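You operate a simulated robot arm through the tools that you are given. There is no shell and no other tool.

The job below is to be done with a simulated robot arm. You get a single attempt, and the scene is never put back.

TASK
Set the capper up for the medium bottle and cap it.
Fine: the riser with its size word goes into the seat; its own cap, pressed by the lever; lever up; bottle back on the bench. Set down upright: what you pick out.
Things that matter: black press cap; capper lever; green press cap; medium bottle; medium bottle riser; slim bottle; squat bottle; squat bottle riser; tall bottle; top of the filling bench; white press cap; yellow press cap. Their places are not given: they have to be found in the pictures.

The check looks at the end state, three seconds after you hand in, the way a careful person would. Anything else that was tipped, shoved, dropped, spilled or broken makes it a failure. A push-on lid holds only when it is set on centred and level and pressed home; a screw cap is set on level and turned clockwise until tight.

THE ROBOT
A 7-joint arm with a fingered hand, fixed in place. Base frame: the origin is at the foot of the arm, x ahead of it, y to its left, z up; the work surface is at about z = 860. Lengths are in mm, angles in rad, forces in N, time in s.
Its first joint turns from -2.007 to 2.007 rad. Payload 5 kg.
Tool frame: the origin (TCP) lies between the finger pads and is the grasp point; the fingertips stand 32 mm ahead of it; z points along the fingers, y is the line along which they close. The gripper opens to 160 mm. The gripper's body begins 89 mm behind the TCP. The gripper is a hand of 4 fingers: y runs from the thumb to the fingers, the wrist lies at [0, 0, -267] in the tool frame, and closing takes about 1.5 s.
Orientation is that of the tool frame in the base frame, as [roll, pitch, yaw] about the fixed x, y, z axes, in that order (R = Rz(yaw) Ry(pitch) Rx(roll)). With the fingers straight down and closing along the base's y, the tool's x points along the base's -x, its y along +y and its z along -z.

THE INTERFACE
- The arm moves only by the tool apply_moves. Its argument "steps" is a list that holds one entry, the list of rows, each a list of 6 numbers: the shift along the tool's x, y, z in units of 40 mm (1.0 is 40 mm), then the turn, a rotation vector about the tool's x, y, z in units of 6 degrees (1.0 is 6 degrees). In form: [[[tx, ty, tz, wx, wy, wz], ...]]. A call has 1 to 20 rows; each row shifts and turns the commanded pose from where the row before left it, along the tool's axes as they then stand. "grip" is the gripper command, from -1 (shut) to 1 (fully open), values between in proportion, set as the call begins (left out, the last holds). A call with a number of a shift or a turn outside -1 to 1 is refused whole. Each row takes 0.2 s and may step no farther than 50 mm and 0.15 rad from the row before; otherwise, or with a gripper value out of range, the whole call is refused. Where a pose cannot be reached the arm comes as near as it can. A force on the tool above 90 N (or 10 N above the force at the start of the call, whichever is more), or a blocked arm, ends the call early, and 0.2 s more pass. Each finger travels about 45 mm/s and halts on what it meets, pressing with about 27 N; the grip force reading is that of the motor and also rises with nothing between the fingers. The clock runs only during rows and for 0.2 s after the last one: add rows that do not move to give the fingers time. The reply holds the time, the measured pose of the TCP, the force on the tool along the base axes, the opening and the grip force, in the units named above and with some noise, with the torque about the TCP (base axes, N m) and any sound that the robot's microphone picked up, and new pictures: "show" is both (left out), scene, wrist or none.
- Cameras (640 x 400 px; columns grow to the right, rows downward): "scene" is fixed at [401.8, 647.9, 1625.1]; the picture's right is [-0.60, -0.80, 0.00], its down [-0.46, 0.34, -0.82] and it looks along [0.66, -0.49, -0.57] (base axes); focal length 214 px, centre (320, 200). "wrist" rides on the gripper at [80, -4, -114] in the tool frame; the picture's right is [0.05, 1.00, 0.00], its down [-0.82, 0.04, -0.58] and it looks along [-0.58, 0.03, 0.82] (tool axes); focal length 265 px, centre (320, 200).
- slide_trunk(by): slides the trunk up (or, below 0, down) by that many mm; the arm rides with it, the base frame stays. It gives what a move gives, with no picture.
- finger_targets(finger1, finger2, finger3, thumb_bend): sets how far each is bent, from 0 (flat) to 1 (curled in); at 0.3 the hand is open as for a grip, at 0.7 the pads meet at the TCP. One left out holds its place. A second passes; each finger stops where it meets its share of the squeeze, and holds until it gets a number again. A gripper value or a shape takes the hand back. It gives what a move gives, with no picture; readings hold the bend of each and the force on the fingers (four entries, about 0 where the hand has none), thumb and palm.
- preshape(shape): the hand has 4 fingers and takes this shape, open, in about a second: jaw (thumb against the fingers, like two jaws); tri (thumb and two fingers); tip (a fingertip pinch); poke (one finger out to press); point (the index stretched); flat (the hand flat); cup (the hand cupped); fist (a fist). The gripper value then closes the fingers along that shape, each until it touches; the sizes above hold for jaw. It gives what a move gives, with no picture.
- probe_pixels(camera, pixels): there is no depth. For up to 12 entries [column, row, z] of the newest picture of that camera ("zoom" is the newest enlarged one), the place [x, y] in the base frame at which the ray of that pixel passes the height z, good to about 2 mm. No time passes.
- zoom(camera, box): a new picture of the part [left, top, right, bottom] of that camera's present view, enlarged. No time passes.
- close_job(): hands the job in; it is judged then, once.

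Open the gripper and draw the arm clear of the work before you hand the job in, unless the task says otherwise.

The tools are called after "Call:" by a JSON object that holds its "api" and its "payload". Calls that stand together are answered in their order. apply_moves: Moves the arm, as the interface text tells. Its arguments: {"type":"object","properties":{"steps":{"type":"array"},"grip":{"type":"number"},"show":{"type":"string","enum":["both","scene","wrist","none"]}},"required":["steps"]} The other tools are called the same way: slide_trunk (by) slides the trunk up or down; preshape (shape) gives the hand a shape; finger_targets (finger1, finger2, finger3, thumb_bend) moves the fingers one by one; probe_pixels (camera, pixels) gives the place at which the rays of pixels pass given heights; zoom (camera, box) takes an enlarged picture of a part of a camera's view; close_job () hands the job in.

At the start:

```text
t: 0.0
tcp_pos: [632.4, 86.6, 1633.2]
orientation: [-3.141, 0.001, -3.14]
wrist_force: [-0.2, -0.4, 1.3]
ft_torque: [-0.01, 0.03, 0.02]
gripper_width: 159.7
grip_force: 0.0
shape: jaw
bend: [0.3, 0.3, 0.3, 0.3]
finger forces: [0.1, 0.1, 0.0, 0.0, 0.0, 0.1]
trunk travel left (down, up): [-775.0, 215.0]
```

scene: 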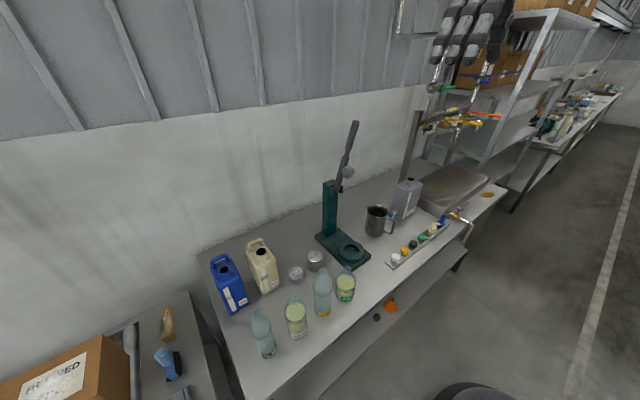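
wrist: 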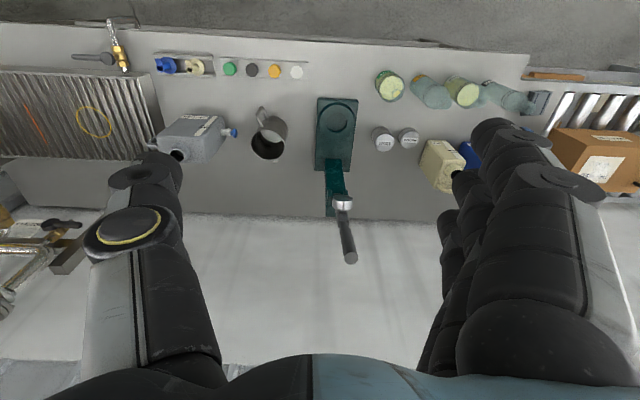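

I'll start by enlarging the bench parts of both views: the bottles, the capper, and the caps.

Call:
{"api": "zoom", "payload": {"camera": "scene", "box": [240, 230, 370, 370]}}

Call:
{"api": "zoom", "payload": {"camera": "scene", "box": [300, 110, 480, 280]}}

Call:
{"api": "zoom", "payload": {"camera": "wrist", "box": [300, 50, 560, 210]}}

Call:
{"api": "zoom", "payload": {"camera": "wrist", "box": [140, 40, 360, 170]}}

```text
2.86 times, centred on (305, 300) of scene
```

zoom: 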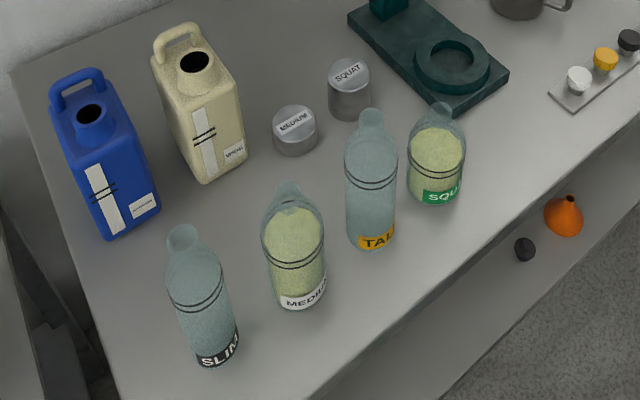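

```text
2.35 times, centred on (390, 195) of scene
```

zoom: 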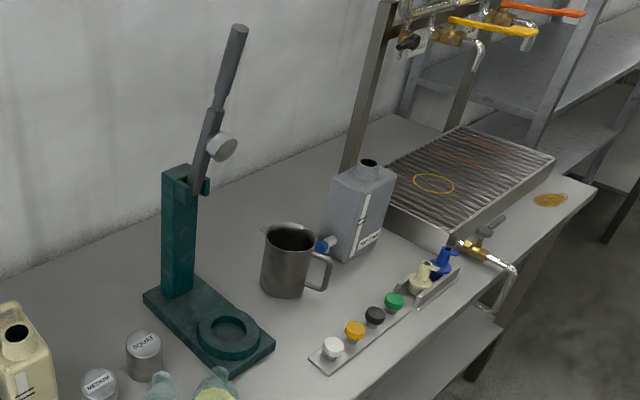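

```text
2.46 times, centred on (430, 130) of wrist
```

zoom: 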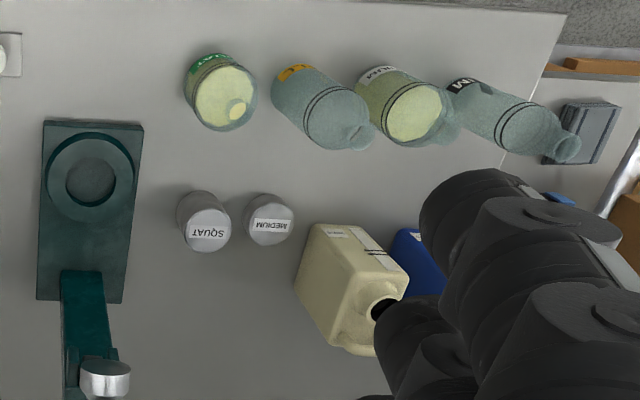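

```text
2.91 times, centred on (250, 105) of wrist
```

zoom: 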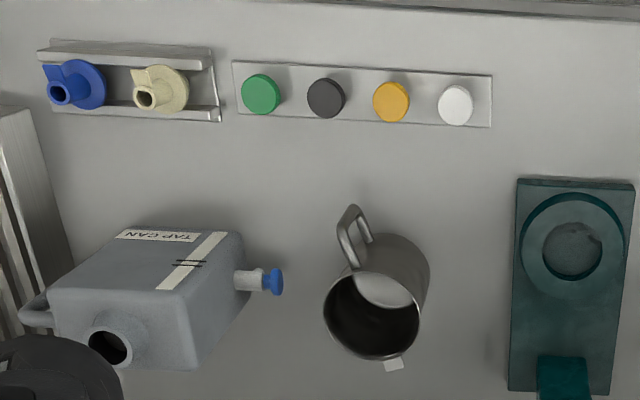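

The label bands read SLIM black, MEDIUM white, TALL yellow and SQUAT green, so the medium bottle's cap should be the white one. Next I locate the foot and top points of these things.

Call:
{"api": "zoom", "payload": {"camera": "scene", "box": [265, 275, 335, 350]}}

Call:
{"api": "probe_pixels", "payload": {"camera": "wrist", "pixels": [[336, 120, 860], [336, 120, 890], [383, 140, 920], [408, 138, 900], [390, 86, 860], [464, 92, 1000], [297, 73, 880], [275, 72, 880], [343, 203, 1150], [349, 260, 1250], [316, 98, 860], [357, 98, 860]]}}

Call:
{"api": "probe_pixels", "payload": {"camera": "scene", "pixels": [[349, 252, 860], [349, 252, 890], [315, 253, 920], [296, 270, 900], [296, 335, 860], [293, 297, 1050], [395, 257, 880], [405, 249, 880], [348, 172, 1150], [355, 123, 1250], [348, 270, 860], [370, 257, 860]]}}

```text
5.33 times, centred on (300, 312) of scene
```

zoom: 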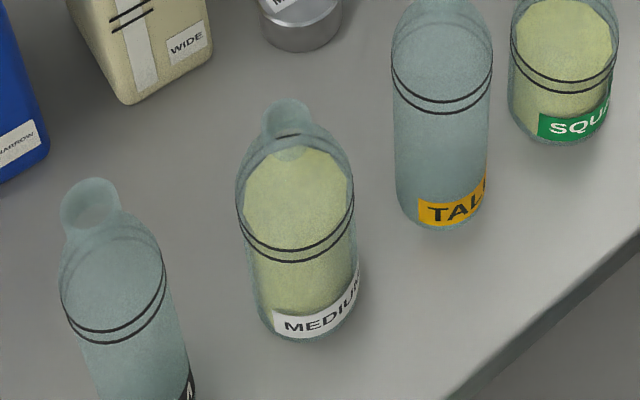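

```text
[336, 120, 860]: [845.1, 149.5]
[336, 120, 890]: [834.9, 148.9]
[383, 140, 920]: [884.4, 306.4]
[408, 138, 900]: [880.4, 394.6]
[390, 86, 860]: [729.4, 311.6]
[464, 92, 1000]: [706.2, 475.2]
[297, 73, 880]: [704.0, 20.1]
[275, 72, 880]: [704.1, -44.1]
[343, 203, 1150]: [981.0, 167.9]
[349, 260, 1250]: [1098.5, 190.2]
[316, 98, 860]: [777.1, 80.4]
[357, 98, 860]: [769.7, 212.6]
```

```text
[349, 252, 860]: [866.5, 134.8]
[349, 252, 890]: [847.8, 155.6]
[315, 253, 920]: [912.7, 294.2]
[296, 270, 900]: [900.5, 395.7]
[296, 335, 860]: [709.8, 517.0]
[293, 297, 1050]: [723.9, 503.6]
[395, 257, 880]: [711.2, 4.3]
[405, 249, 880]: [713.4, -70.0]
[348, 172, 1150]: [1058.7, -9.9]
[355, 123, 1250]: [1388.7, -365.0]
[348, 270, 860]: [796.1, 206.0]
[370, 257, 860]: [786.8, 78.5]
```

The first estimates put the seat near (840,150), the medium riser near (885,395) and the medium bottle near (715,500). I lower the trunk so the wrist camera gets closer for better fixes.

Call:
{"api": "slide_trunk", "payload": {"by": -300}}

Call:
{"api": "apply_moves", "payload": {"steps": [[[0, 0, 0, 0, 0, 0]]]}}

```text
t: 3.0
tcp_pos: [632.4, 84.6, 1333.0]
orientation: [3.141, 0.0, -3.141]
wrist_force: [-0.1, -0.7, 0.2]
ft_torque: [-0.02, 0.0, 0.0]
gripper_width: 160.0
grip_force: 0.0
shape: jaw
bend: [0.3, 0.3, 0.3, 0.3]
finger forces: [0.1, 0.1, 0.0, 0.1, 0.0, 0.0]
trunk travel left (down, up): [-475.0, 515.0]
```

```text
t: 3.4
tcp_pos: [632.5, 84.1, 1334.2]
orientation: [-3.141, -0.001, 3.14]
wrist_force: [0.4, 0.5, 0.1]
ft_torque: [0.0, 0.01, -0.03]
gripper_width: 159.7
grip_force: 0.1
shape: jaw
bend: [0.3, 0.3, 0.3, 0.3]
finger forces: [0.0, 0.0, 0.1, 0.0, 0.0, 0.0]
trunk travel left (down, up): [-475.0, 515.0]
```

scene: 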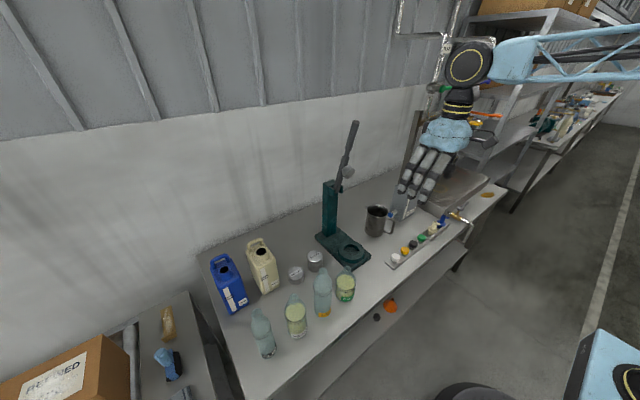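
wrist: 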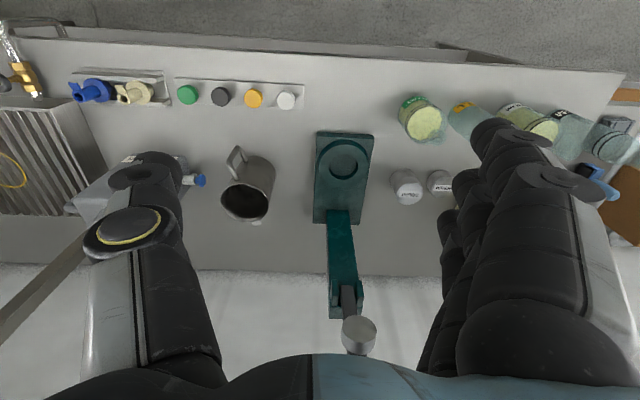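

From this height the way left is clear above the bottles. I move about 340 mm to the left to look down at the risers and the bottles.

Call:
{"api": "apply_moves", "payload": {"steps": [[[0, 1, 0, 0, 0, 0], [0, 1, 0, 0, 0, 0], [0, 1, 0, 0, 0, 0], [0, 1, 0, 0, 0, 0], [0, 1, 0, 0, 0, 0], [0, 1, 0, 0, 0, 0], [0, 1, 0, 0, 0, 0], [0, 1, 0, 0, 0, 0], [0, 0, 0, 0, 0, 0]]]}}

```text
t: 5.4
tcp_pos: [635.1, 406.3, 1331.9]
orientation: [3.14, 0.001, -3.141]
wrist_force: [0.3, 0.0, 0.1]
ft_torque: [-0.04, 0.05, 0.0]
gripper_width: 160.0
grip_force: 0.1
shape: jaw
bend: [0.3, 0.3, 0.3, 0.3]
finger forces: [0.0, 0.0, 0.1, 0.0, 0.1, 0.0]
trunk travel left (down, up): [-475.0, 515.0]
```

scene: 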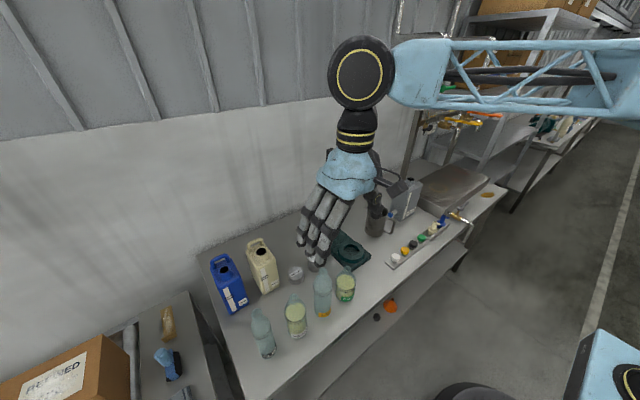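
wrist: 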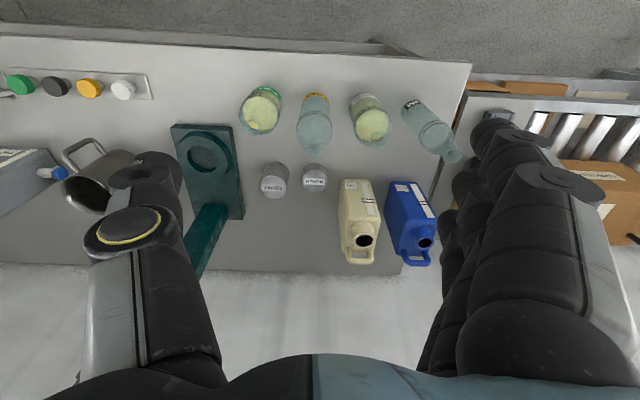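

Now the bottles stand at columns 260–435 and the medium riser at (314,178). I enlarge this region and the riser region for exact edges.

Call:
{"api": "zoom", "payload": {"camera": "wrist", "box": [230, 75, 470, 225]}}

Call:
{"api": "zoom", "payload": {"camera": "wrist", "box": [250, 145, 346, 205]}}

Call:
{"api": "zoom", "payload": {"camera": "wrist", "box": [330, 80, 410, 150]}}

Call:
{"api": "zoom", "payload": {"camera": "wrist", "box": [160, 115, 260, 215]}}

```text
2.67 times, centred on (350, 150) of wrist
```

zoom: 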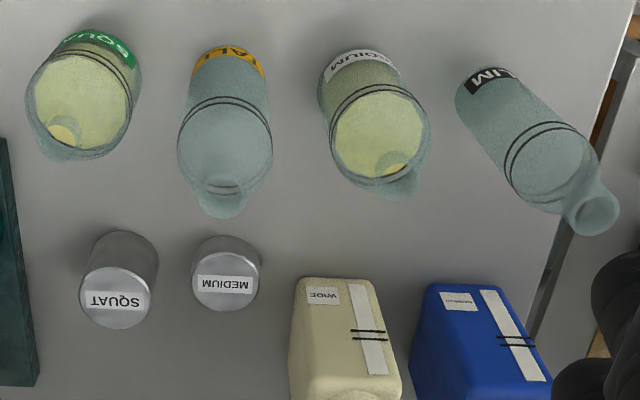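

```text
6.67 times, centred on (298, 175) of wrist
```

zoom: 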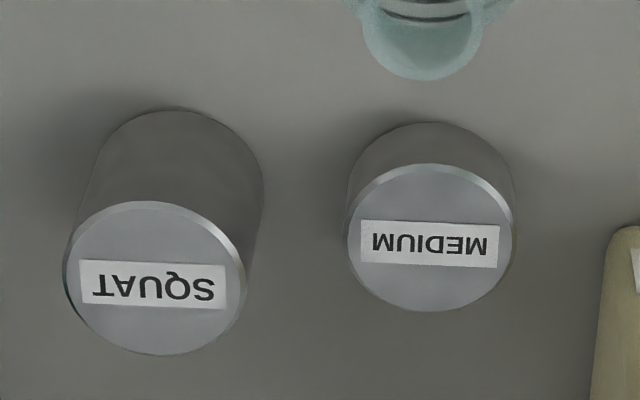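

```text
5.71 times, centred on (370, 115) of wrist
```

zoom: 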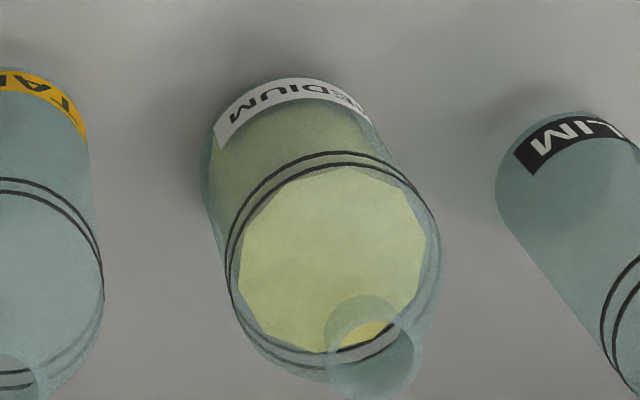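

```text
4.00 times, centred on (210, 165) of wrist
```

zoom: 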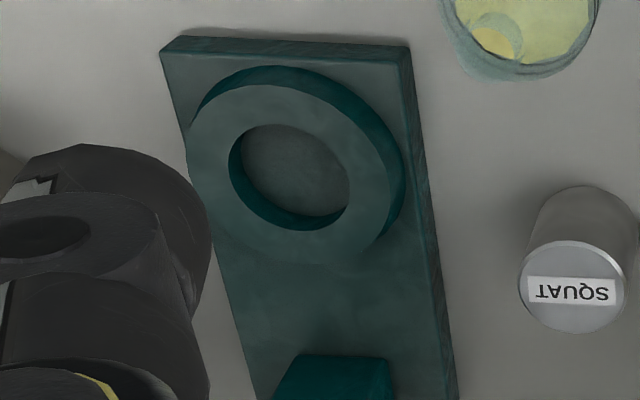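

I probe the riser edges, the seat ring and the medium bottle's foot and mouth at trial heights to solve for their sizes.

Call:
{"api": "probe_pixels", "payload": {"camera": "wrist", "pixels": [[314.5, 163.3, 860], [314.5, 169.4, 880], [314.5, 169.4, 890], [314.5, 169.4, 900], [314.5, 191.6, 890], [302, 180.5, 890], [327, 180.5, 890], [314.5, 191.6, 900], [302, 180.5, 900], [327, 180.5, 900]]}}

Call:
{"api": "probe_pixels", "payload": {"camera": "wrist", "pixels": [[208.8, 151.3, 870], [208.8, 151.3, 890], [200, 124, 860], [262, 126, 860], [262, 126, 880], [250, 127, 875], [261, 210, 875], [200, 124.5, 875], [194, 146, 890], [222, 155, 890]]}}

Call:
{"api": "probe_pixels", "payload": {"camera": "wrist", "pixels": [[362, 94, 860], [350, 105, 860], [381, 103, 860], [377, 140, 1050], [377, 140, 1070], [377, 140, 1080], [377, 140, 1090], [386, 140, 1070], [369, 140, 1070], [371, 118, 1000]]}}

Call:
{"api": "probe_pixels", "payload": {"camera": "scene", "pixels": [[293, 298, 1050], [293, 298, 1070], [293, 298, 1080], [293, 298, 1090], [297, 338, 860], [286, 330, 860], [307, 331, 860], [296, 269, 890], [296, 269, 900]]}}

```text
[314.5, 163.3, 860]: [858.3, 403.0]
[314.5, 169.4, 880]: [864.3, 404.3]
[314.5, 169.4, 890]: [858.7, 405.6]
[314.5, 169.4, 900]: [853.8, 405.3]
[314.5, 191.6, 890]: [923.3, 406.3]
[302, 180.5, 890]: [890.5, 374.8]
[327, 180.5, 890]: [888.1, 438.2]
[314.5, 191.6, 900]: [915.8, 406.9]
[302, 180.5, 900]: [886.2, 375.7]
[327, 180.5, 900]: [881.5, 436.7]
```

```text
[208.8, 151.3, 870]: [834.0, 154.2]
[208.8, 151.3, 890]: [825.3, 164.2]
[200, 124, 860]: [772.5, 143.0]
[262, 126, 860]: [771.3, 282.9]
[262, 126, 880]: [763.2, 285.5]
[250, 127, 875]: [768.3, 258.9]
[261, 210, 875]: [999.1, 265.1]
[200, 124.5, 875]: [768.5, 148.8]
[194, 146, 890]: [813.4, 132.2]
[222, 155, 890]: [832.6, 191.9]
```

```text
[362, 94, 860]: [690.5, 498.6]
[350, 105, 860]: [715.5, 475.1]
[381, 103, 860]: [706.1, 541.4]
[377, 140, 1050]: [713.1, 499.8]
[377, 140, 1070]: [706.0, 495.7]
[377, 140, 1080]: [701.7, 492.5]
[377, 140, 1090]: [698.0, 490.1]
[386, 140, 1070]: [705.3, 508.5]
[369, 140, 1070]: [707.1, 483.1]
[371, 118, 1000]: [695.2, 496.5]
```

```text
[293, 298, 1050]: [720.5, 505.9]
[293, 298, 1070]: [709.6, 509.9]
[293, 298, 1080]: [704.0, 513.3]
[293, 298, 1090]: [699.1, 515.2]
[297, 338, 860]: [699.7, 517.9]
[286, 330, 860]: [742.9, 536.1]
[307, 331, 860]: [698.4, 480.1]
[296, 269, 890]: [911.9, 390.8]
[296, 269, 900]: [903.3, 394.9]
```

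The medium riser comes out about 64 mm across, 30 mm tall, centred near (890,406). I now go closer to the capper for exact seat and lever geometry.

Call:
{"api": "apply_moves", "payload": {"steps": [[[-0.3, -1, 0, 0, 0, 0], [-0.3, -1, 0, 0, 0, 0], [-0.3, -1, 0, 0, 0, 0], [-0.3, -1, 0, 0, 0, 0], [0, -1, 0, 0, 0, 0], [0, -1, 0, 0, 0, 0], [0, -0.2, 1, 0, 0, 0], [0, 0, 1, 0, 0, 0], [0, 0, 1, 0, 0, 0], [0, 0, 1, 0, 0, 0], [0, 0, 1, 0, 0, 0], [0, 0, 1, 0, 0, 0], [0, 0, 0, 0, 0, 0]]]}}

```text
t: 8.2
tcp_pos: [680.9, 155.9, 1091.6]
orientation: [-3.141, -0.001, -3.14]
wrist_force: [0.2, -0.1, -0.8]
ft_torque: [-0.02, -0.01, 0.0]
gripper_width: 159.8
grip_force: 0.1
shape: jaw
bend: [0.3, 0.3, 0.3, 0.3]
finger forces: [0.0, 0.0, 0.0, 0.0, 0.1, 0.0]
trunk travel left (down, up): [-475.0, 515.0]
```

scene: 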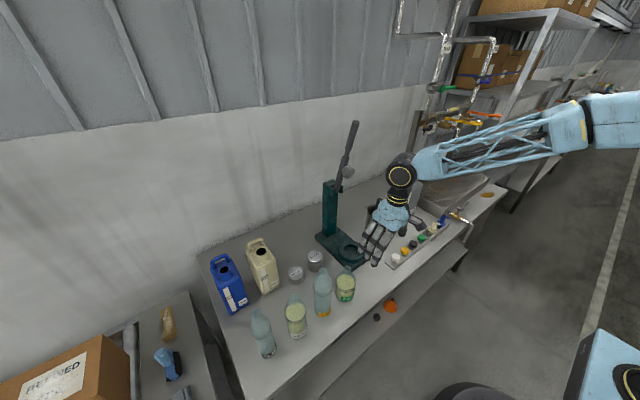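
wrist: 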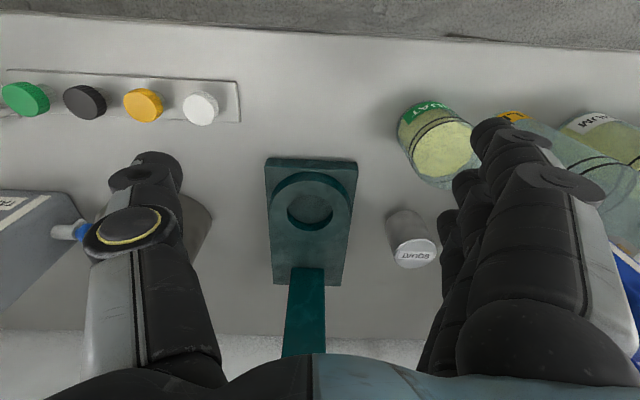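

The seat ring is at about (311,205) in the wrist view. I enlarge it and the cap tray.

Call:
{"api": "zoom", "payload": {"camera": "wrist", "box": [255, 145, 375, 305]}}

Call:
{"api": "zoom", "payload": {"camera": "wrist", "box": [100, 60, 260, 160]}}

Call:
{"api": "zoom", "payload": {"camera": "scene", "box": [310, 110, 400, 210]}}

```text
2.50 times, centred on (315, 225) of wrist
```

zoom: 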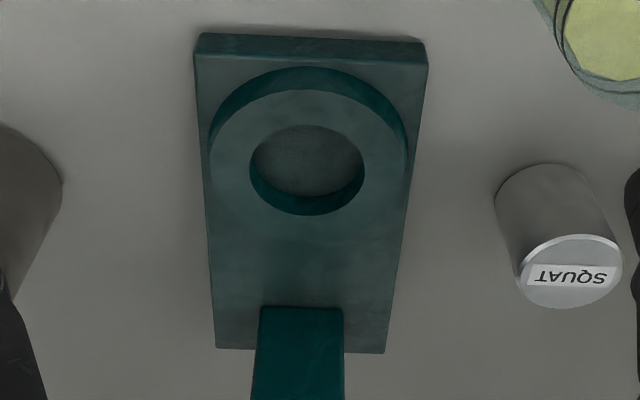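

```text
4.00 times, centred on (180, 110) of wrist
```

zoom: 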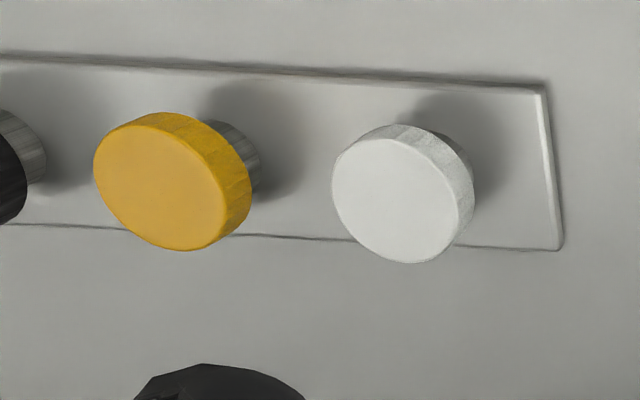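

```text
4.00 times, centred on (355, 160) of scene
```

zoom: 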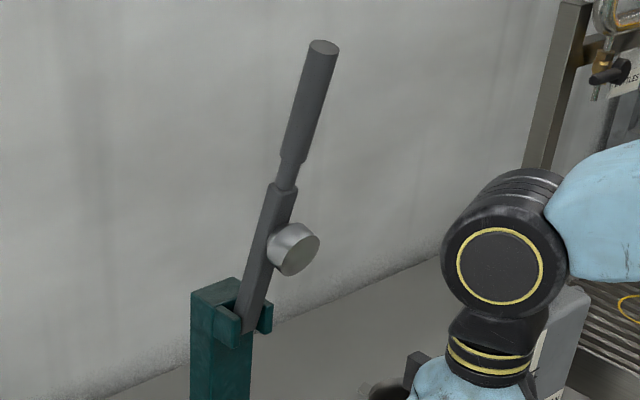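

I probe the seat ring hole, plate edges, white cap and lever points from these views.

Call:
{"api": "probe_pixels", "payload": {"camera": "wrist", "pixels": [[309.8, 195, 890], [309.8, 231, 890], [286.6, 212, 890], [333, 212, 890], [309.8, 195, 900], [309.8, 231, 900], [310, 158.6, 860], [310, 167.8, 875], [310, 167.8, 880], [309.8, 223, 875], [275, 212, 890], [298, 283, 880]]}}

Call:
{"api": "probe_pixels", "payload": {"camera": "wrist", "pixels": [[200.3, 110, 880], [200.3, 110, 890], [200.3, 110, 900], [183, 110, 890], [217, 110, 890], [235, 83, 860], [238, 122, 860], [207, 101, 860], [142, 108, 890]]}}

Call:
{"api": "probe_pixels", "payload": {"camera": "scene", "pixels": [[399, 256, 880], [395.5, 258, 890], [395.5, 258, 900], [395.5, 258, 880]]}}

Call:
{"api": "zoom", "payload": {"camera": "scene", "box": [380, 220, 450, 280]}}

```text
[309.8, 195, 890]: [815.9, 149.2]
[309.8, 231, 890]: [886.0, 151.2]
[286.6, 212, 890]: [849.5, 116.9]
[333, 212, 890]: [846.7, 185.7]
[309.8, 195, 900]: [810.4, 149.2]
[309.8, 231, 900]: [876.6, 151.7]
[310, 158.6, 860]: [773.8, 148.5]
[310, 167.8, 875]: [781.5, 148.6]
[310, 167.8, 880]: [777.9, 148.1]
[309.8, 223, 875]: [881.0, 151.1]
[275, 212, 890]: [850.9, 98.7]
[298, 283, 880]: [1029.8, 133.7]
```

```text
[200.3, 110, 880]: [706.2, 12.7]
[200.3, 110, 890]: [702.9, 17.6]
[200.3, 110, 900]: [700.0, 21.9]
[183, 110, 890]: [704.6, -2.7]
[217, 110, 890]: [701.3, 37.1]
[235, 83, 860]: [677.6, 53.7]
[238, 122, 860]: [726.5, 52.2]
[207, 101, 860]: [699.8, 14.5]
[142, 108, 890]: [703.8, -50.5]
```

```text
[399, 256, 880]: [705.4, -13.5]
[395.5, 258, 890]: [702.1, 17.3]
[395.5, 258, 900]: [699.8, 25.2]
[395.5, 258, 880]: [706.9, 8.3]
```

```text
6.67 times, centred on (415, 250) of scene
```

zoom: 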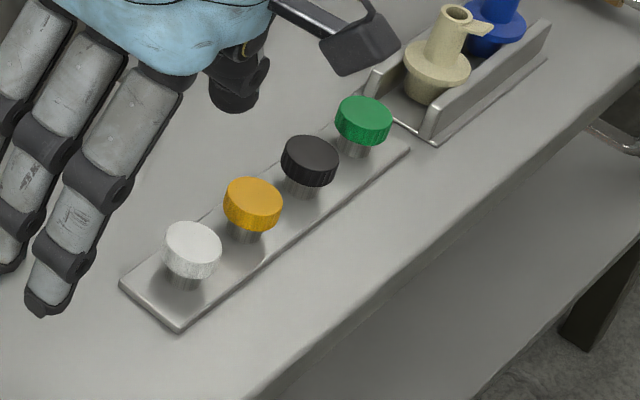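

The capper sits square to the base at y≈150, hole about 66–70 mm wide. I refine with a strong zoom of the ring and the white cap from this pose.

Call:
{"api": "zoom", "payload": {"camera": "wrist", "box": [262, 155, 358, 245]}}

```text
4.44 times, centred on (310, 200) of wrist
```

zoom: 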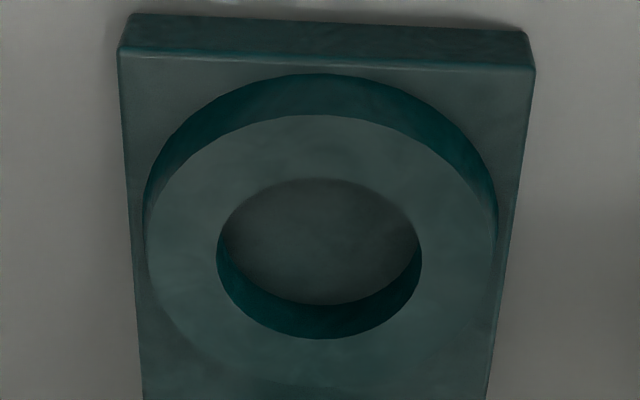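

I probe the ring edges in this enlarged view at several heights.

Call:
{"api": "probe_pixels", "payload": {"camera": "zoom", "pixels": [[320, 18, 860], [320, 60, 875], [320, 60, 880], [320, 60, 885], [318, 73, 875], [318, 73, 880], [318, 73, 885], [318, 115, 890], [318, 115, 895], [318, 115, 900], [318, 115, 905], [319, 305, 880]]}}

Call:
{"api": "probe_pixels", "payload": {"camera": "zoom", "pixels": [[319, 178, 900], [319, 340, 900], [217, 258, 900], [422, 258, 900], [319, 178, 905], [319, 340, 905], [217, 258, 905], [422, 258, 905], [145, 240, 900], [497, 240, 900], [319, 305, 880], [319, 305, 870]]}}

Call:
{"api": "probe_pixels", "payload": {"camera": "zoom", "pixels": [[319, 178, 900], [319, 340, 900], [217, 258, 900], [422, 258, 900], [319, 178, 895], [319, 340, 895], [217, 258, 895], [422, 258, 895], [118, 50, 880], [534, 68, 880], [142, 398, 880], [488, 398, 880]]}}

```text
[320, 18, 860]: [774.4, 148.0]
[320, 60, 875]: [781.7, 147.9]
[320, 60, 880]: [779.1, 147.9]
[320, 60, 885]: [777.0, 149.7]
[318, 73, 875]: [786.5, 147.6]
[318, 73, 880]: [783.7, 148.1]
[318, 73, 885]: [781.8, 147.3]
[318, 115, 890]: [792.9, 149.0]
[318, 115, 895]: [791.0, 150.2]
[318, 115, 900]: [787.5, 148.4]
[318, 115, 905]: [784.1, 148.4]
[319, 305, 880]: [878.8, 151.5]
```

```text
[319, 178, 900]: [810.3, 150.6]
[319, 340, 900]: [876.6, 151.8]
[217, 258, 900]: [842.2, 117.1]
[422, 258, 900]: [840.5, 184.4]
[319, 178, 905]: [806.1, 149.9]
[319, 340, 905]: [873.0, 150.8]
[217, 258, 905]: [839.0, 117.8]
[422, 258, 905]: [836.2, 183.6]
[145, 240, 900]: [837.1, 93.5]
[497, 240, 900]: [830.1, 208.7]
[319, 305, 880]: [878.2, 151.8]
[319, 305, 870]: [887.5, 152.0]
```

```text
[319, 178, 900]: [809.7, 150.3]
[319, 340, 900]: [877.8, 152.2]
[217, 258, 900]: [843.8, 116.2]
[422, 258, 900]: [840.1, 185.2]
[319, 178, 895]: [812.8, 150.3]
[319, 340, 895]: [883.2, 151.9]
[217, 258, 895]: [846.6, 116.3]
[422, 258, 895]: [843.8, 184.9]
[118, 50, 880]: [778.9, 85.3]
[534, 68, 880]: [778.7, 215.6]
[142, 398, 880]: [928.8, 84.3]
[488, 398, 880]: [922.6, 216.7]
```

Seat found: hole centre (843,150.5), about 67 mm wide, rim z≈901, floor z≈881. Now I rise and go left to measure the risers and bottles from closer than before.

Call:
{"api": "apply_moves", "payload": {"steps": [[[0, 0, -1, 0, 0, 0], [0, 0, -1, 0, 0, 0], [0, 0, -1, 0, 0, 0], [0, 1, 0, 0, 0, 0], [0, 1, 0, 0, 0, 0], [0, 1, 0, 0, 0, 0], [0, 1, 0, 0, 0, 0], [0, 1, 0, 0, 0, 0], [0, 1, 0, 0, 0, 0], [0, 0.5, 0, 0, 0, 0], [0, 0, 0, 0, 0, 0], [0, 0, 0, 0, 0, 0]]]}}

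Call:
{"api": "zoom", "payload": {"camera": "wrist", "box": [230, 150, 380, 240]}}

```text
t: 10.8
tcp_pos: [681.0, 418.5, 1212.1]
orientation: [-3.141, -0.002, -3.141]
wrist_force: [-0.2, -0.3, 0.9]
ft_torque: [0.0, -0.04, 0.01]
gripper_width: 159.8
grip_force: 0.2
shape: jaw
bend: [0.3, 0.3, 0.3, 0.3]
finger forces: [0.0, 0.0, 0.0, 0.1, 0.1, 0.0]
trunk travel left (down, up): [-475.0, 515.0]
```

scene: 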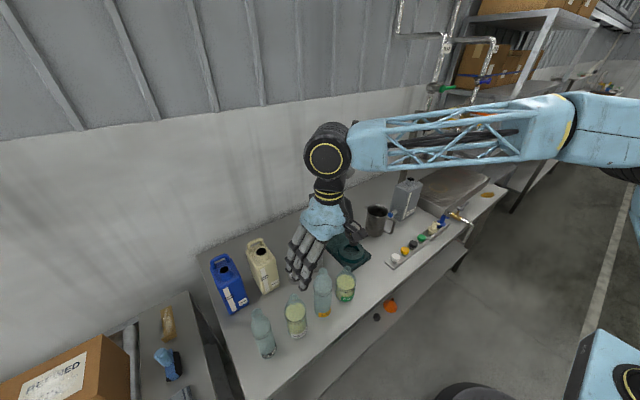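
wrist: 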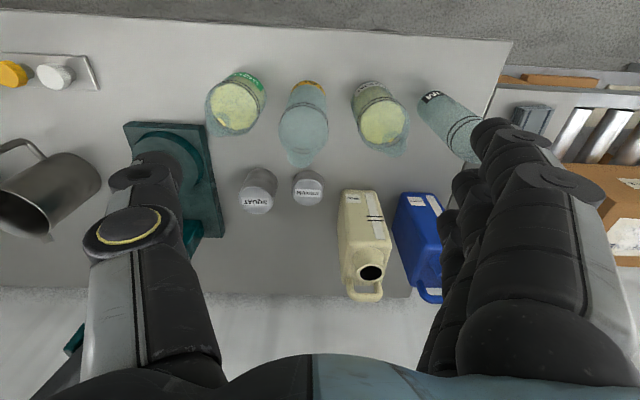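

```text
4.27 times, centred on (305, 195) of wrist
```

zoom: 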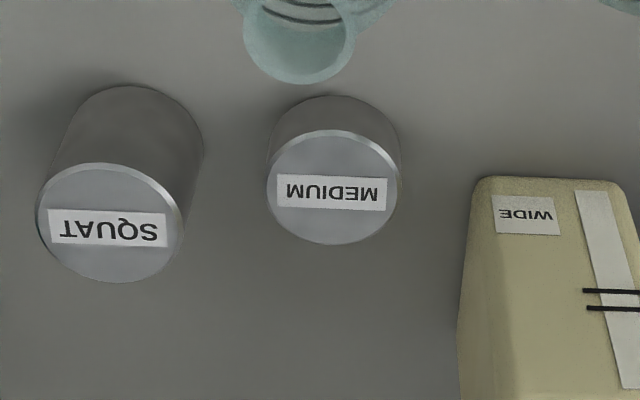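

I probe the medium riser's rim and base edges, the squat riser and the cream can edge in this zoom.

Call:
{"api": "probe_pixels", "payload": {"camera": "zoom", "pixels": [[333, 95, 860], [333, 130, 885], [333, 130, 890], [333, 130, 895], [332, 245, 890], [266, 187, 890], [398, 187, 890], [332, 245, 890], [266, 187, 890], [398, 187, 890], [333, 130, 890], [333, 95, 860]]}}

Call:
{"api": "probe_pixels", "payload": {"camera": "zoom", "pixels": [[140, 85, 860], [110, 163, 910], [110, 163, 920], [110, 283, 915], [37, 220, 915], [183, 225, 915], [205, 150, 860], [458, 290, 860], [470, 190, 950]]}}

Call:
{"api": "zoom", "payload": {"camera": "wrist", "box": [200, 65, 300, 165]}}

Call:
{"api": "zoom", "payload": {"camera": "wrist", "box": [330, 70, 430, 165]}}

```text
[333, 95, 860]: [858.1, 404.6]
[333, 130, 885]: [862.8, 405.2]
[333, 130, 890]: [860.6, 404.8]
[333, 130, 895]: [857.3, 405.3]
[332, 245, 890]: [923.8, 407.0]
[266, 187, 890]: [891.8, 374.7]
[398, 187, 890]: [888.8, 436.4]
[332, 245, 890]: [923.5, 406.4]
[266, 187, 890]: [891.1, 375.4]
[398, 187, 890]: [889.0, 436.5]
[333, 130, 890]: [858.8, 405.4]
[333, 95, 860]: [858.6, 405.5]
```

```text
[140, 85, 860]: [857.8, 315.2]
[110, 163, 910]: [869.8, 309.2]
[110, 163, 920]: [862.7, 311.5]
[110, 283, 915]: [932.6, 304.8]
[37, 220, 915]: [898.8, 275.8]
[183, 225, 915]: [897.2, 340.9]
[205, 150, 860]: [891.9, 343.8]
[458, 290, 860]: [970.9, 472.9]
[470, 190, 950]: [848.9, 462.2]
```

```text
4.00 times, centred on (250, 115) of wrist
```

zoom: 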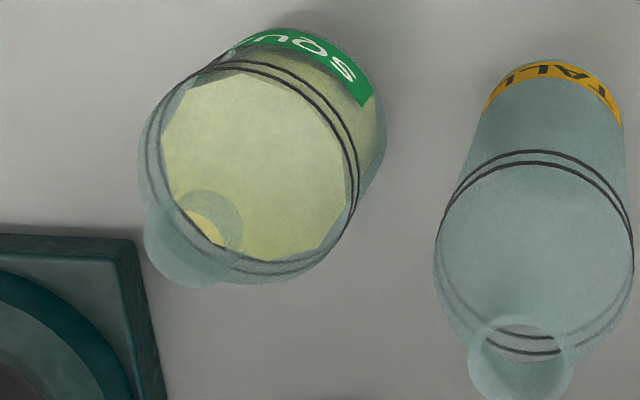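

```text
4.21 times, centred on (380, 118) of wrist
```

zoom: 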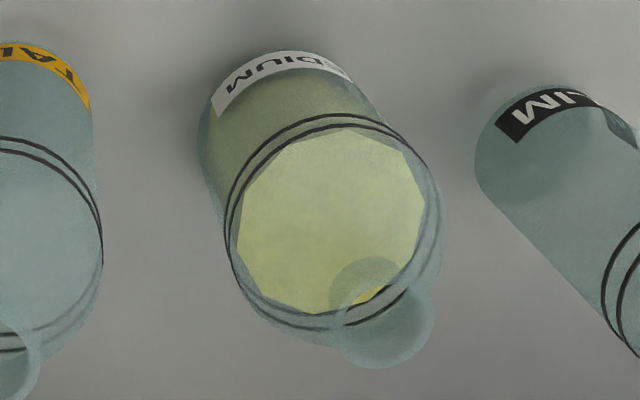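

I probe the medium bottle's foot and mouth in this last zoom.

Call:
{"api": "probe_pixels", "payload": {"camera": "zoom", "pixels": [[288, 50, 860], [199, 140, 860], [390, 322, 1010], [390, 322, 1020], [390, 322, 1030], [390, 322, 1040], [390, 322, 1050], [345, 322, 1030], [434, 322, 1030], [390, 367, 1030], [478, 150, 860], [92, 110, 860]]}}

Call:
{"api": "zoom", "payload": {"camera": "wrist", "box": [370, 110, 410, 160]}}

Call:
{"api": "zoom", "payload": {"camera": "scene", "box": [280, 285, 315, 345]}}

```text
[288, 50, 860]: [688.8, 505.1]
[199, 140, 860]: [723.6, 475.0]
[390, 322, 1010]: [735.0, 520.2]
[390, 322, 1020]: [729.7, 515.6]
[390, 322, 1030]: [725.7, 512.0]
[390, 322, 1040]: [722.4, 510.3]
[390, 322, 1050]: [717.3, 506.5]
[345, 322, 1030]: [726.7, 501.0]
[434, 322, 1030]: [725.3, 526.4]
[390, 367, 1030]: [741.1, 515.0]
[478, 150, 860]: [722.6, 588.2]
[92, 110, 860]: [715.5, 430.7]
```

```text
8.00 times, centred on (390, 135) of wrist
```

zoom: 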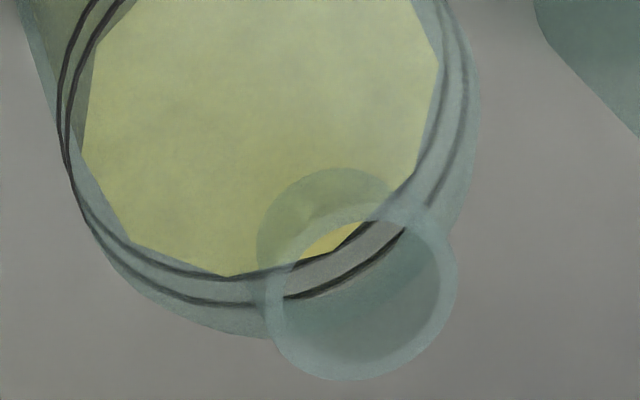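

```text
6.67 times, centred on (298, 315) of scene
```

zoom: 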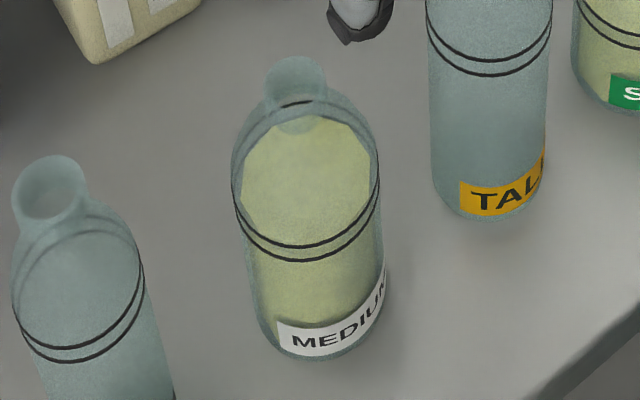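

The medium riser centre is (891,406), top z≈890; the medium bottle centre is about (722,509), mouth z≈1040. I turn the hand 90° so it closes along x (clear of the squat riser and the can) and lean it 20°.

Call:
{"api": "apply_moves", "payload": {"steps": [[[0, 0, 0, 0, 0, -1], [0, 0, 0, 0, 0, -1], [0, 0, 0, 0, 0, -1], [0, 0, 0, 0, 0, -1], [0, 0, 0, 0, 0, -1], [0, 0, 0, 0, 0, -1], [0, 0, 0, 0, 0, -1], [0, 0, 0, 0, 0, -1], [0, 0, 0, 0, 0, -1], [0, 0, 0, 0, 0, -1], [0, 0, 0, 0, 0, -1], [0, 0, 0, 0, 0, -1], [0, 0, 0, 0, 0, -1], [0, 0, 0, 0, 0, -1], [0, 0, 0, 0, 0, -1], [0, 0, 0, 0, 0, 0]]], "grip": 0.25}}

Call:
{"api": "probe_pixels", "payload": {"camera": "scene", "pixels": [[265.8, 294, 860], [278.8, 284.3, 860]]}}

```text
t: 14.2
tcp_pos: [679.4, 417.6, 1212.5]
orientation: [-3.141, -0.002, -1.569]
wrist_force: [-0.5, -0.6, 0.1]
ft_torque: [0.0, 0.01, 0.02]
gripper_width: 100.6
grip_force: 0.0
shape: jaw
bend: [0.7, 0.7, 0.7, 0.68]
finger forces: [0.0, 0.0, 0.0, 0.0, 0.1, 0.0]
trunk travel left (down, up): [-475.0, 515.0]
```

scene: 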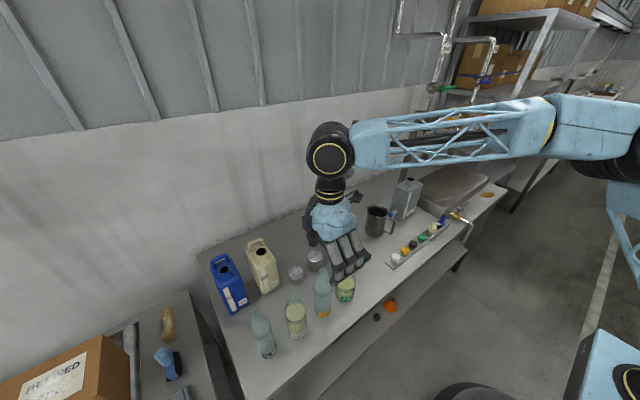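
wrist: 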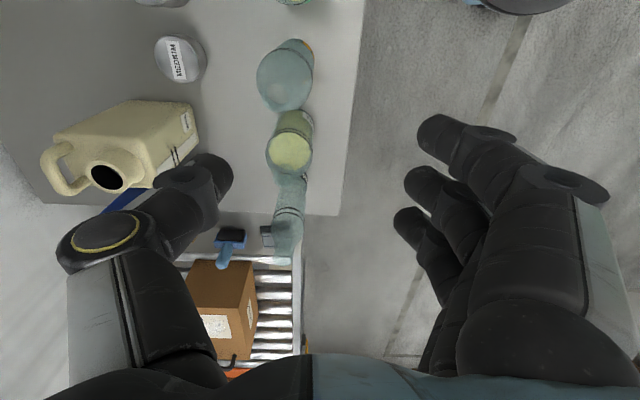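

```text
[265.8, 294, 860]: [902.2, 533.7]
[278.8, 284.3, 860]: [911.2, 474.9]
```

The riser is now at (180,58) in the turned wrist view and the can's near face lies at x≈905, y≥475. I add the 20° lean, move above the riser and come down to z≈1020.

Call:
{"api": "apply_moves", "payload": {"steps": [[[0, 0, 0, 0, -1, 0], [0, 0, 0, 0, -1, 0], [0, 0, 0, 0, -1, 0], [0, 0, 0, 0, -0.333, 0], [0, -1, 0, 0, 0, 0], [0, -1, 0, 0, 0, 0], [0, -1, 0, 0, 0, 0], [0, -1, 0, 0, 0, 0], [0, -1, 0, 0, 0, 0], [0.27, -0.29, -0.1, 0, 0, 0], [0.342, 0, 0.94, 0, 0, 0], [0.342, 0, 0.94, 0, 0, 0], [0.342, 0, 0.94, 0, 0, 0], [0.342, 0, 0.94, 0, 0, 0], [0, 0, 0, 0, 0, 0], [0, 0, 0, 0, 0, 0]]]}}

```text
t: 17.6
tcp_pos: [895.7, 403.3, 1052.1]
orientation: [3.141, 0.348, -1.569]
wrist_force: [0.8, -0.6, 0.9]
ft_torque: [-0.01, 0.01, -0.01]
gripper_width: 100.3
grip_force: 0.1
shape: jaw
bend: [0.7, 0.7, 0.7, 0.68]
finger forces: [0.1, 0.0, 0.0, 0.0, 0.0, 0.1]
trunk travel left (down, up): [-475.0, 515.0]
```

scene: 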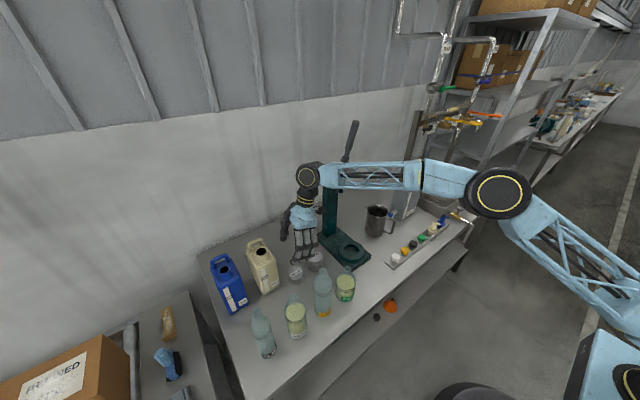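
wrist: 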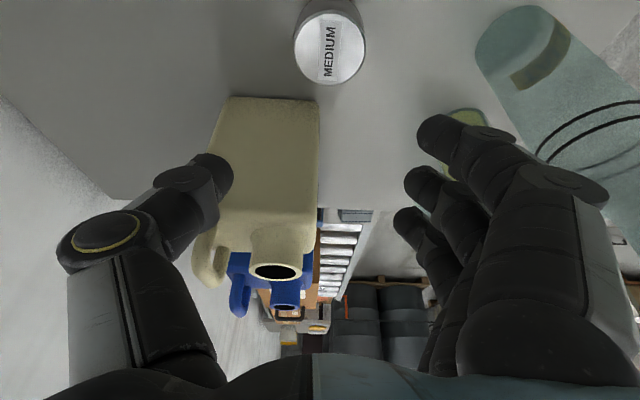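

The riser is straight below at (330,45). I step down to z≈940 with a small correction toward (891,397), so that the leaning fingers meet the riser's centre.

Call:
{"api": "apply_moves", "payload": {"steps": [[[0.37, 0.04, 0.86, 0, 0, 0], [0.37, 0.04, 0.86, 0, 0, 0], [0.365, 0.04, 0.86, 0, 0, 0], [0, 0, 0, 0, 0, 0], [0, 0, 0, 0, 0, 0]]]}}

```text
t: 18.8
tcp_pos: [889.5, 397.2, 939.7]
orientation: [-3.141, 0.349, -1.57]
wrist_force: [-0.3, 0.0, 0.5]
ft_torque: [-0.05, 0.01, 0.0]
gripper_width: 100.4
grip_force: 0.1
shape: jaw
bend: [0.7, 0.7, 0.7, 0.68]
finger forces: [0.0, 0.0, 0.1, 0.1, 0.0, 0.0]
trunk travel left (down, up): [-475.0, 515.0]
```

scene: 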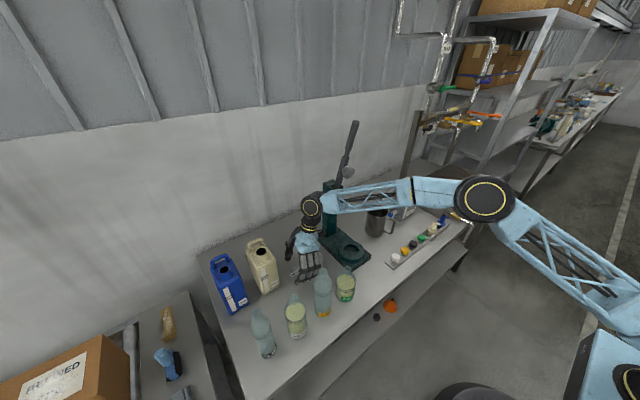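
wrist: 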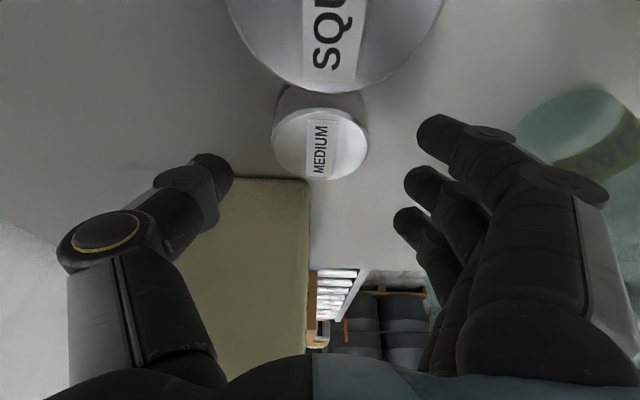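

The riser sits centred between thumb (215,170) and fingers (430,130). I go down another 30 mm.

Call:
{"api": "apply_moves", "payload": {"steps": [[[0.13, -0.03, 0.35, 0, 0, 0], [0.127, 0, 0.35, 0, 0, 0], [0, 0, 0, 0, 0, 0], [0, 0, 0, 0, 0, 0]]]}}

Call:
{"api": "zoom", "payload": {"camera": "wrist", "box": [180, 80, 480, 270]}}

Call:
{"api": "zoom", "payload": {"camera": "scene", "box": [270, 220, 340, 300]}}

```text
t: 19.8
tcp_pos: [890.4, 397.2, 910.4]
orientation: [3.141, 0.35, -1.57]
wrist_force: [-0.2, 0.8, -0.7]
ft_torque: [-0.01, -0.01, 0.01]
gripper_width: 100.4
grip_force: 0.0
shape: jaw
bend: [0.7, 0.7, 0.7, 0.68]
finger forces: [0.0, 0.1, 0.0, 0.1, 0.0, 0.0]
trunk travel left (down, up): [-475.0, 515.0]
```

scene: 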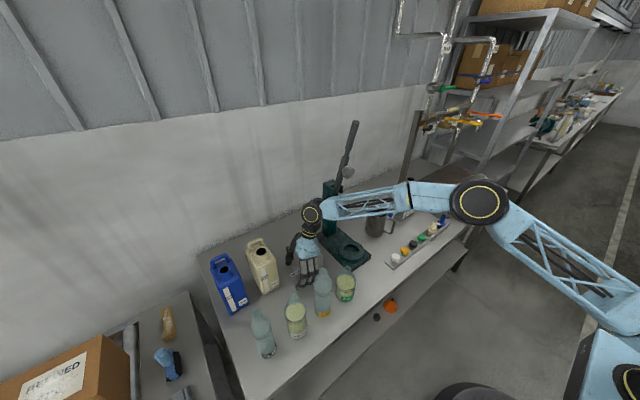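
wrist: 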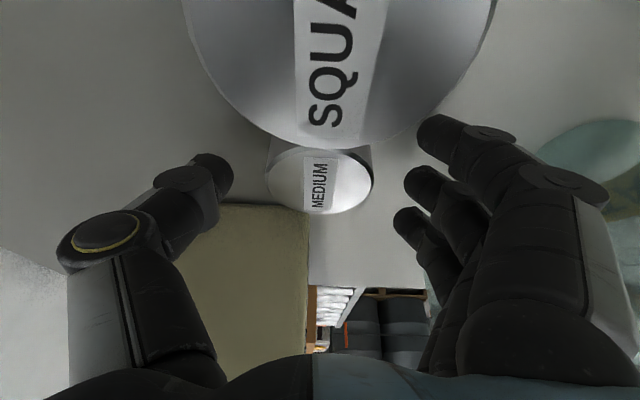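

```text
2.11 times, centred on (330, 175) of wrist
```

zoom: 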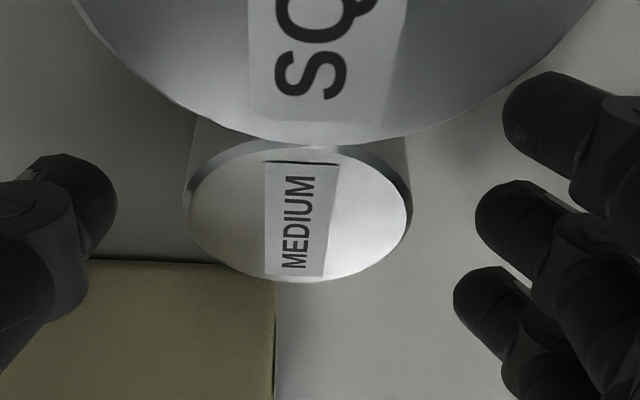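

```text
5.00 times, centred on (305, 260) of scene
```

zoom: 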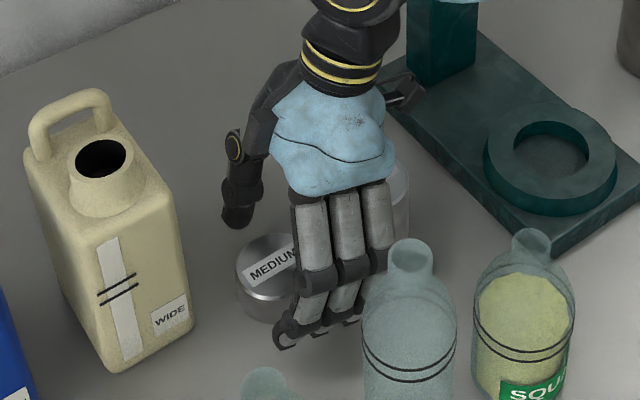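

Fingers and thumb straddle the riser evenly (thumb tip (215,170), middle finger (415,185), riser (320,183)). I lower 4 mm more and close on it.

Call:
{"api": "apply_moves", "payload": {"steps": [[[0.034, 0, 0.094, 0, 0, 0], [0, 0, 0, 0, 0, 0]]], "show": "none"}}

Call:
{"api": "apply_moves", "payload": {"steps": [[[0, 0, 0, 0, 0, 0], [0, 0, 0, 0, 0, 0], [0, 0, 0, 0, 0, 0], [0, 0, 0, 0, 0, 0], [0, 0, 0, 0, 0, 0], [0, 0, 0, 0, 0, 0], [0, 0, 0, 0, 0, 0]]], "grip": -0.5}}

Call:
{"api": "zoom", "payload": {"camera": "scene", "box": [270, 220, 340, 300]}}

Call:
{"api": "zoom", "payload": {"camera": "wrist", "box": [180, 80, 480, 270]}}

```text
t: 20.4
tcp_pos: [889.2, 397.8, 906.4]
orientation: [3.141, 0.349, -1.571]
wrist_force: [-0.2, 0.1, -0.2]
ft_torque: [-0.01, -0.01, 0.01]
gripper_width: 100.4
grip_force: 0.1
shape: jaw
bend: [0.7, 0.7, 0.7, 0.68]
finger forces: [0.0, 0.0, 0.0, 0.0, 0.0, 0.0]
trunk travel left (down, up): [-475.0, 515.0]
```

```text
t: 22.0
tcp_pos: [889.6, 397.4, 906.1]
orientation: [-3.141, 0.349, -1.57]
wrist_force: [0.2, -0.2, -0.6]
ft_torque: [0.0, 0.04, -0.03]
gripper_width: 49.8
grip_force: 26.7
shape: jaw
bend: [0.73, 0.73, 0.73, 0.7]
finger forces: [7.1, 7.9, 7.3, 0.0, 23.9, 0.0]
trunk travel left (down, up): [-475.0, 515.0]
```

scene: 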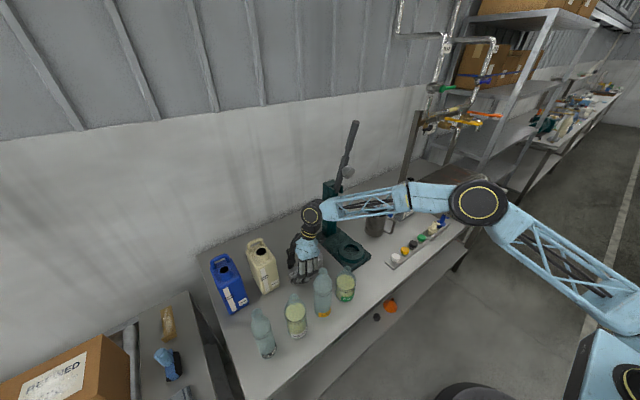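
wrist: 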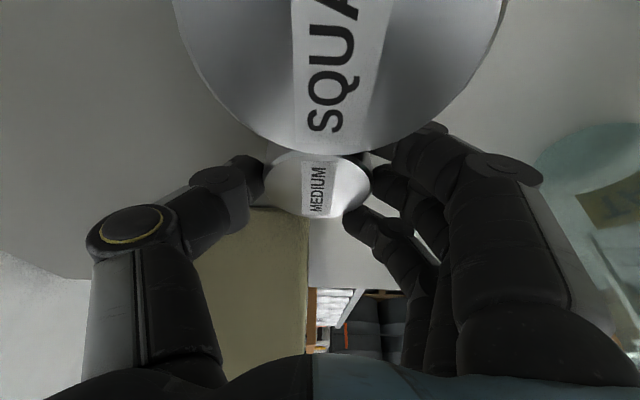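

```text
5.00 times, centred on (305, 260) of scene
```

zoom: 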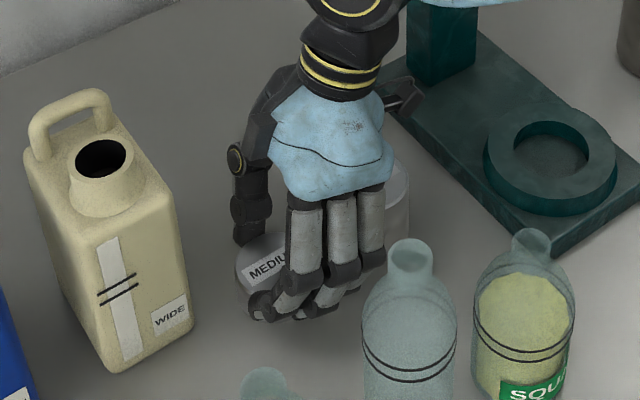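

```text
2.11 times, centred on (330, 175) of wrist
```

zoom: 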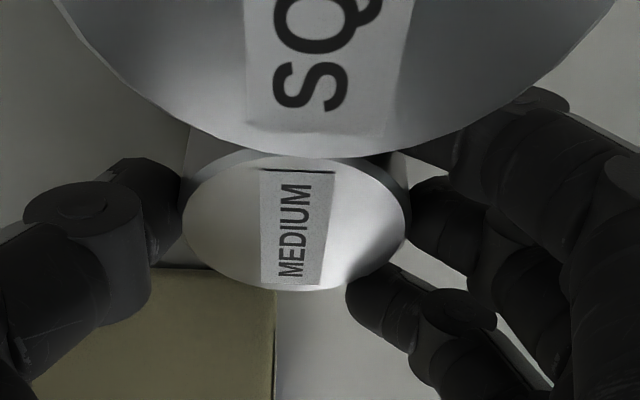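

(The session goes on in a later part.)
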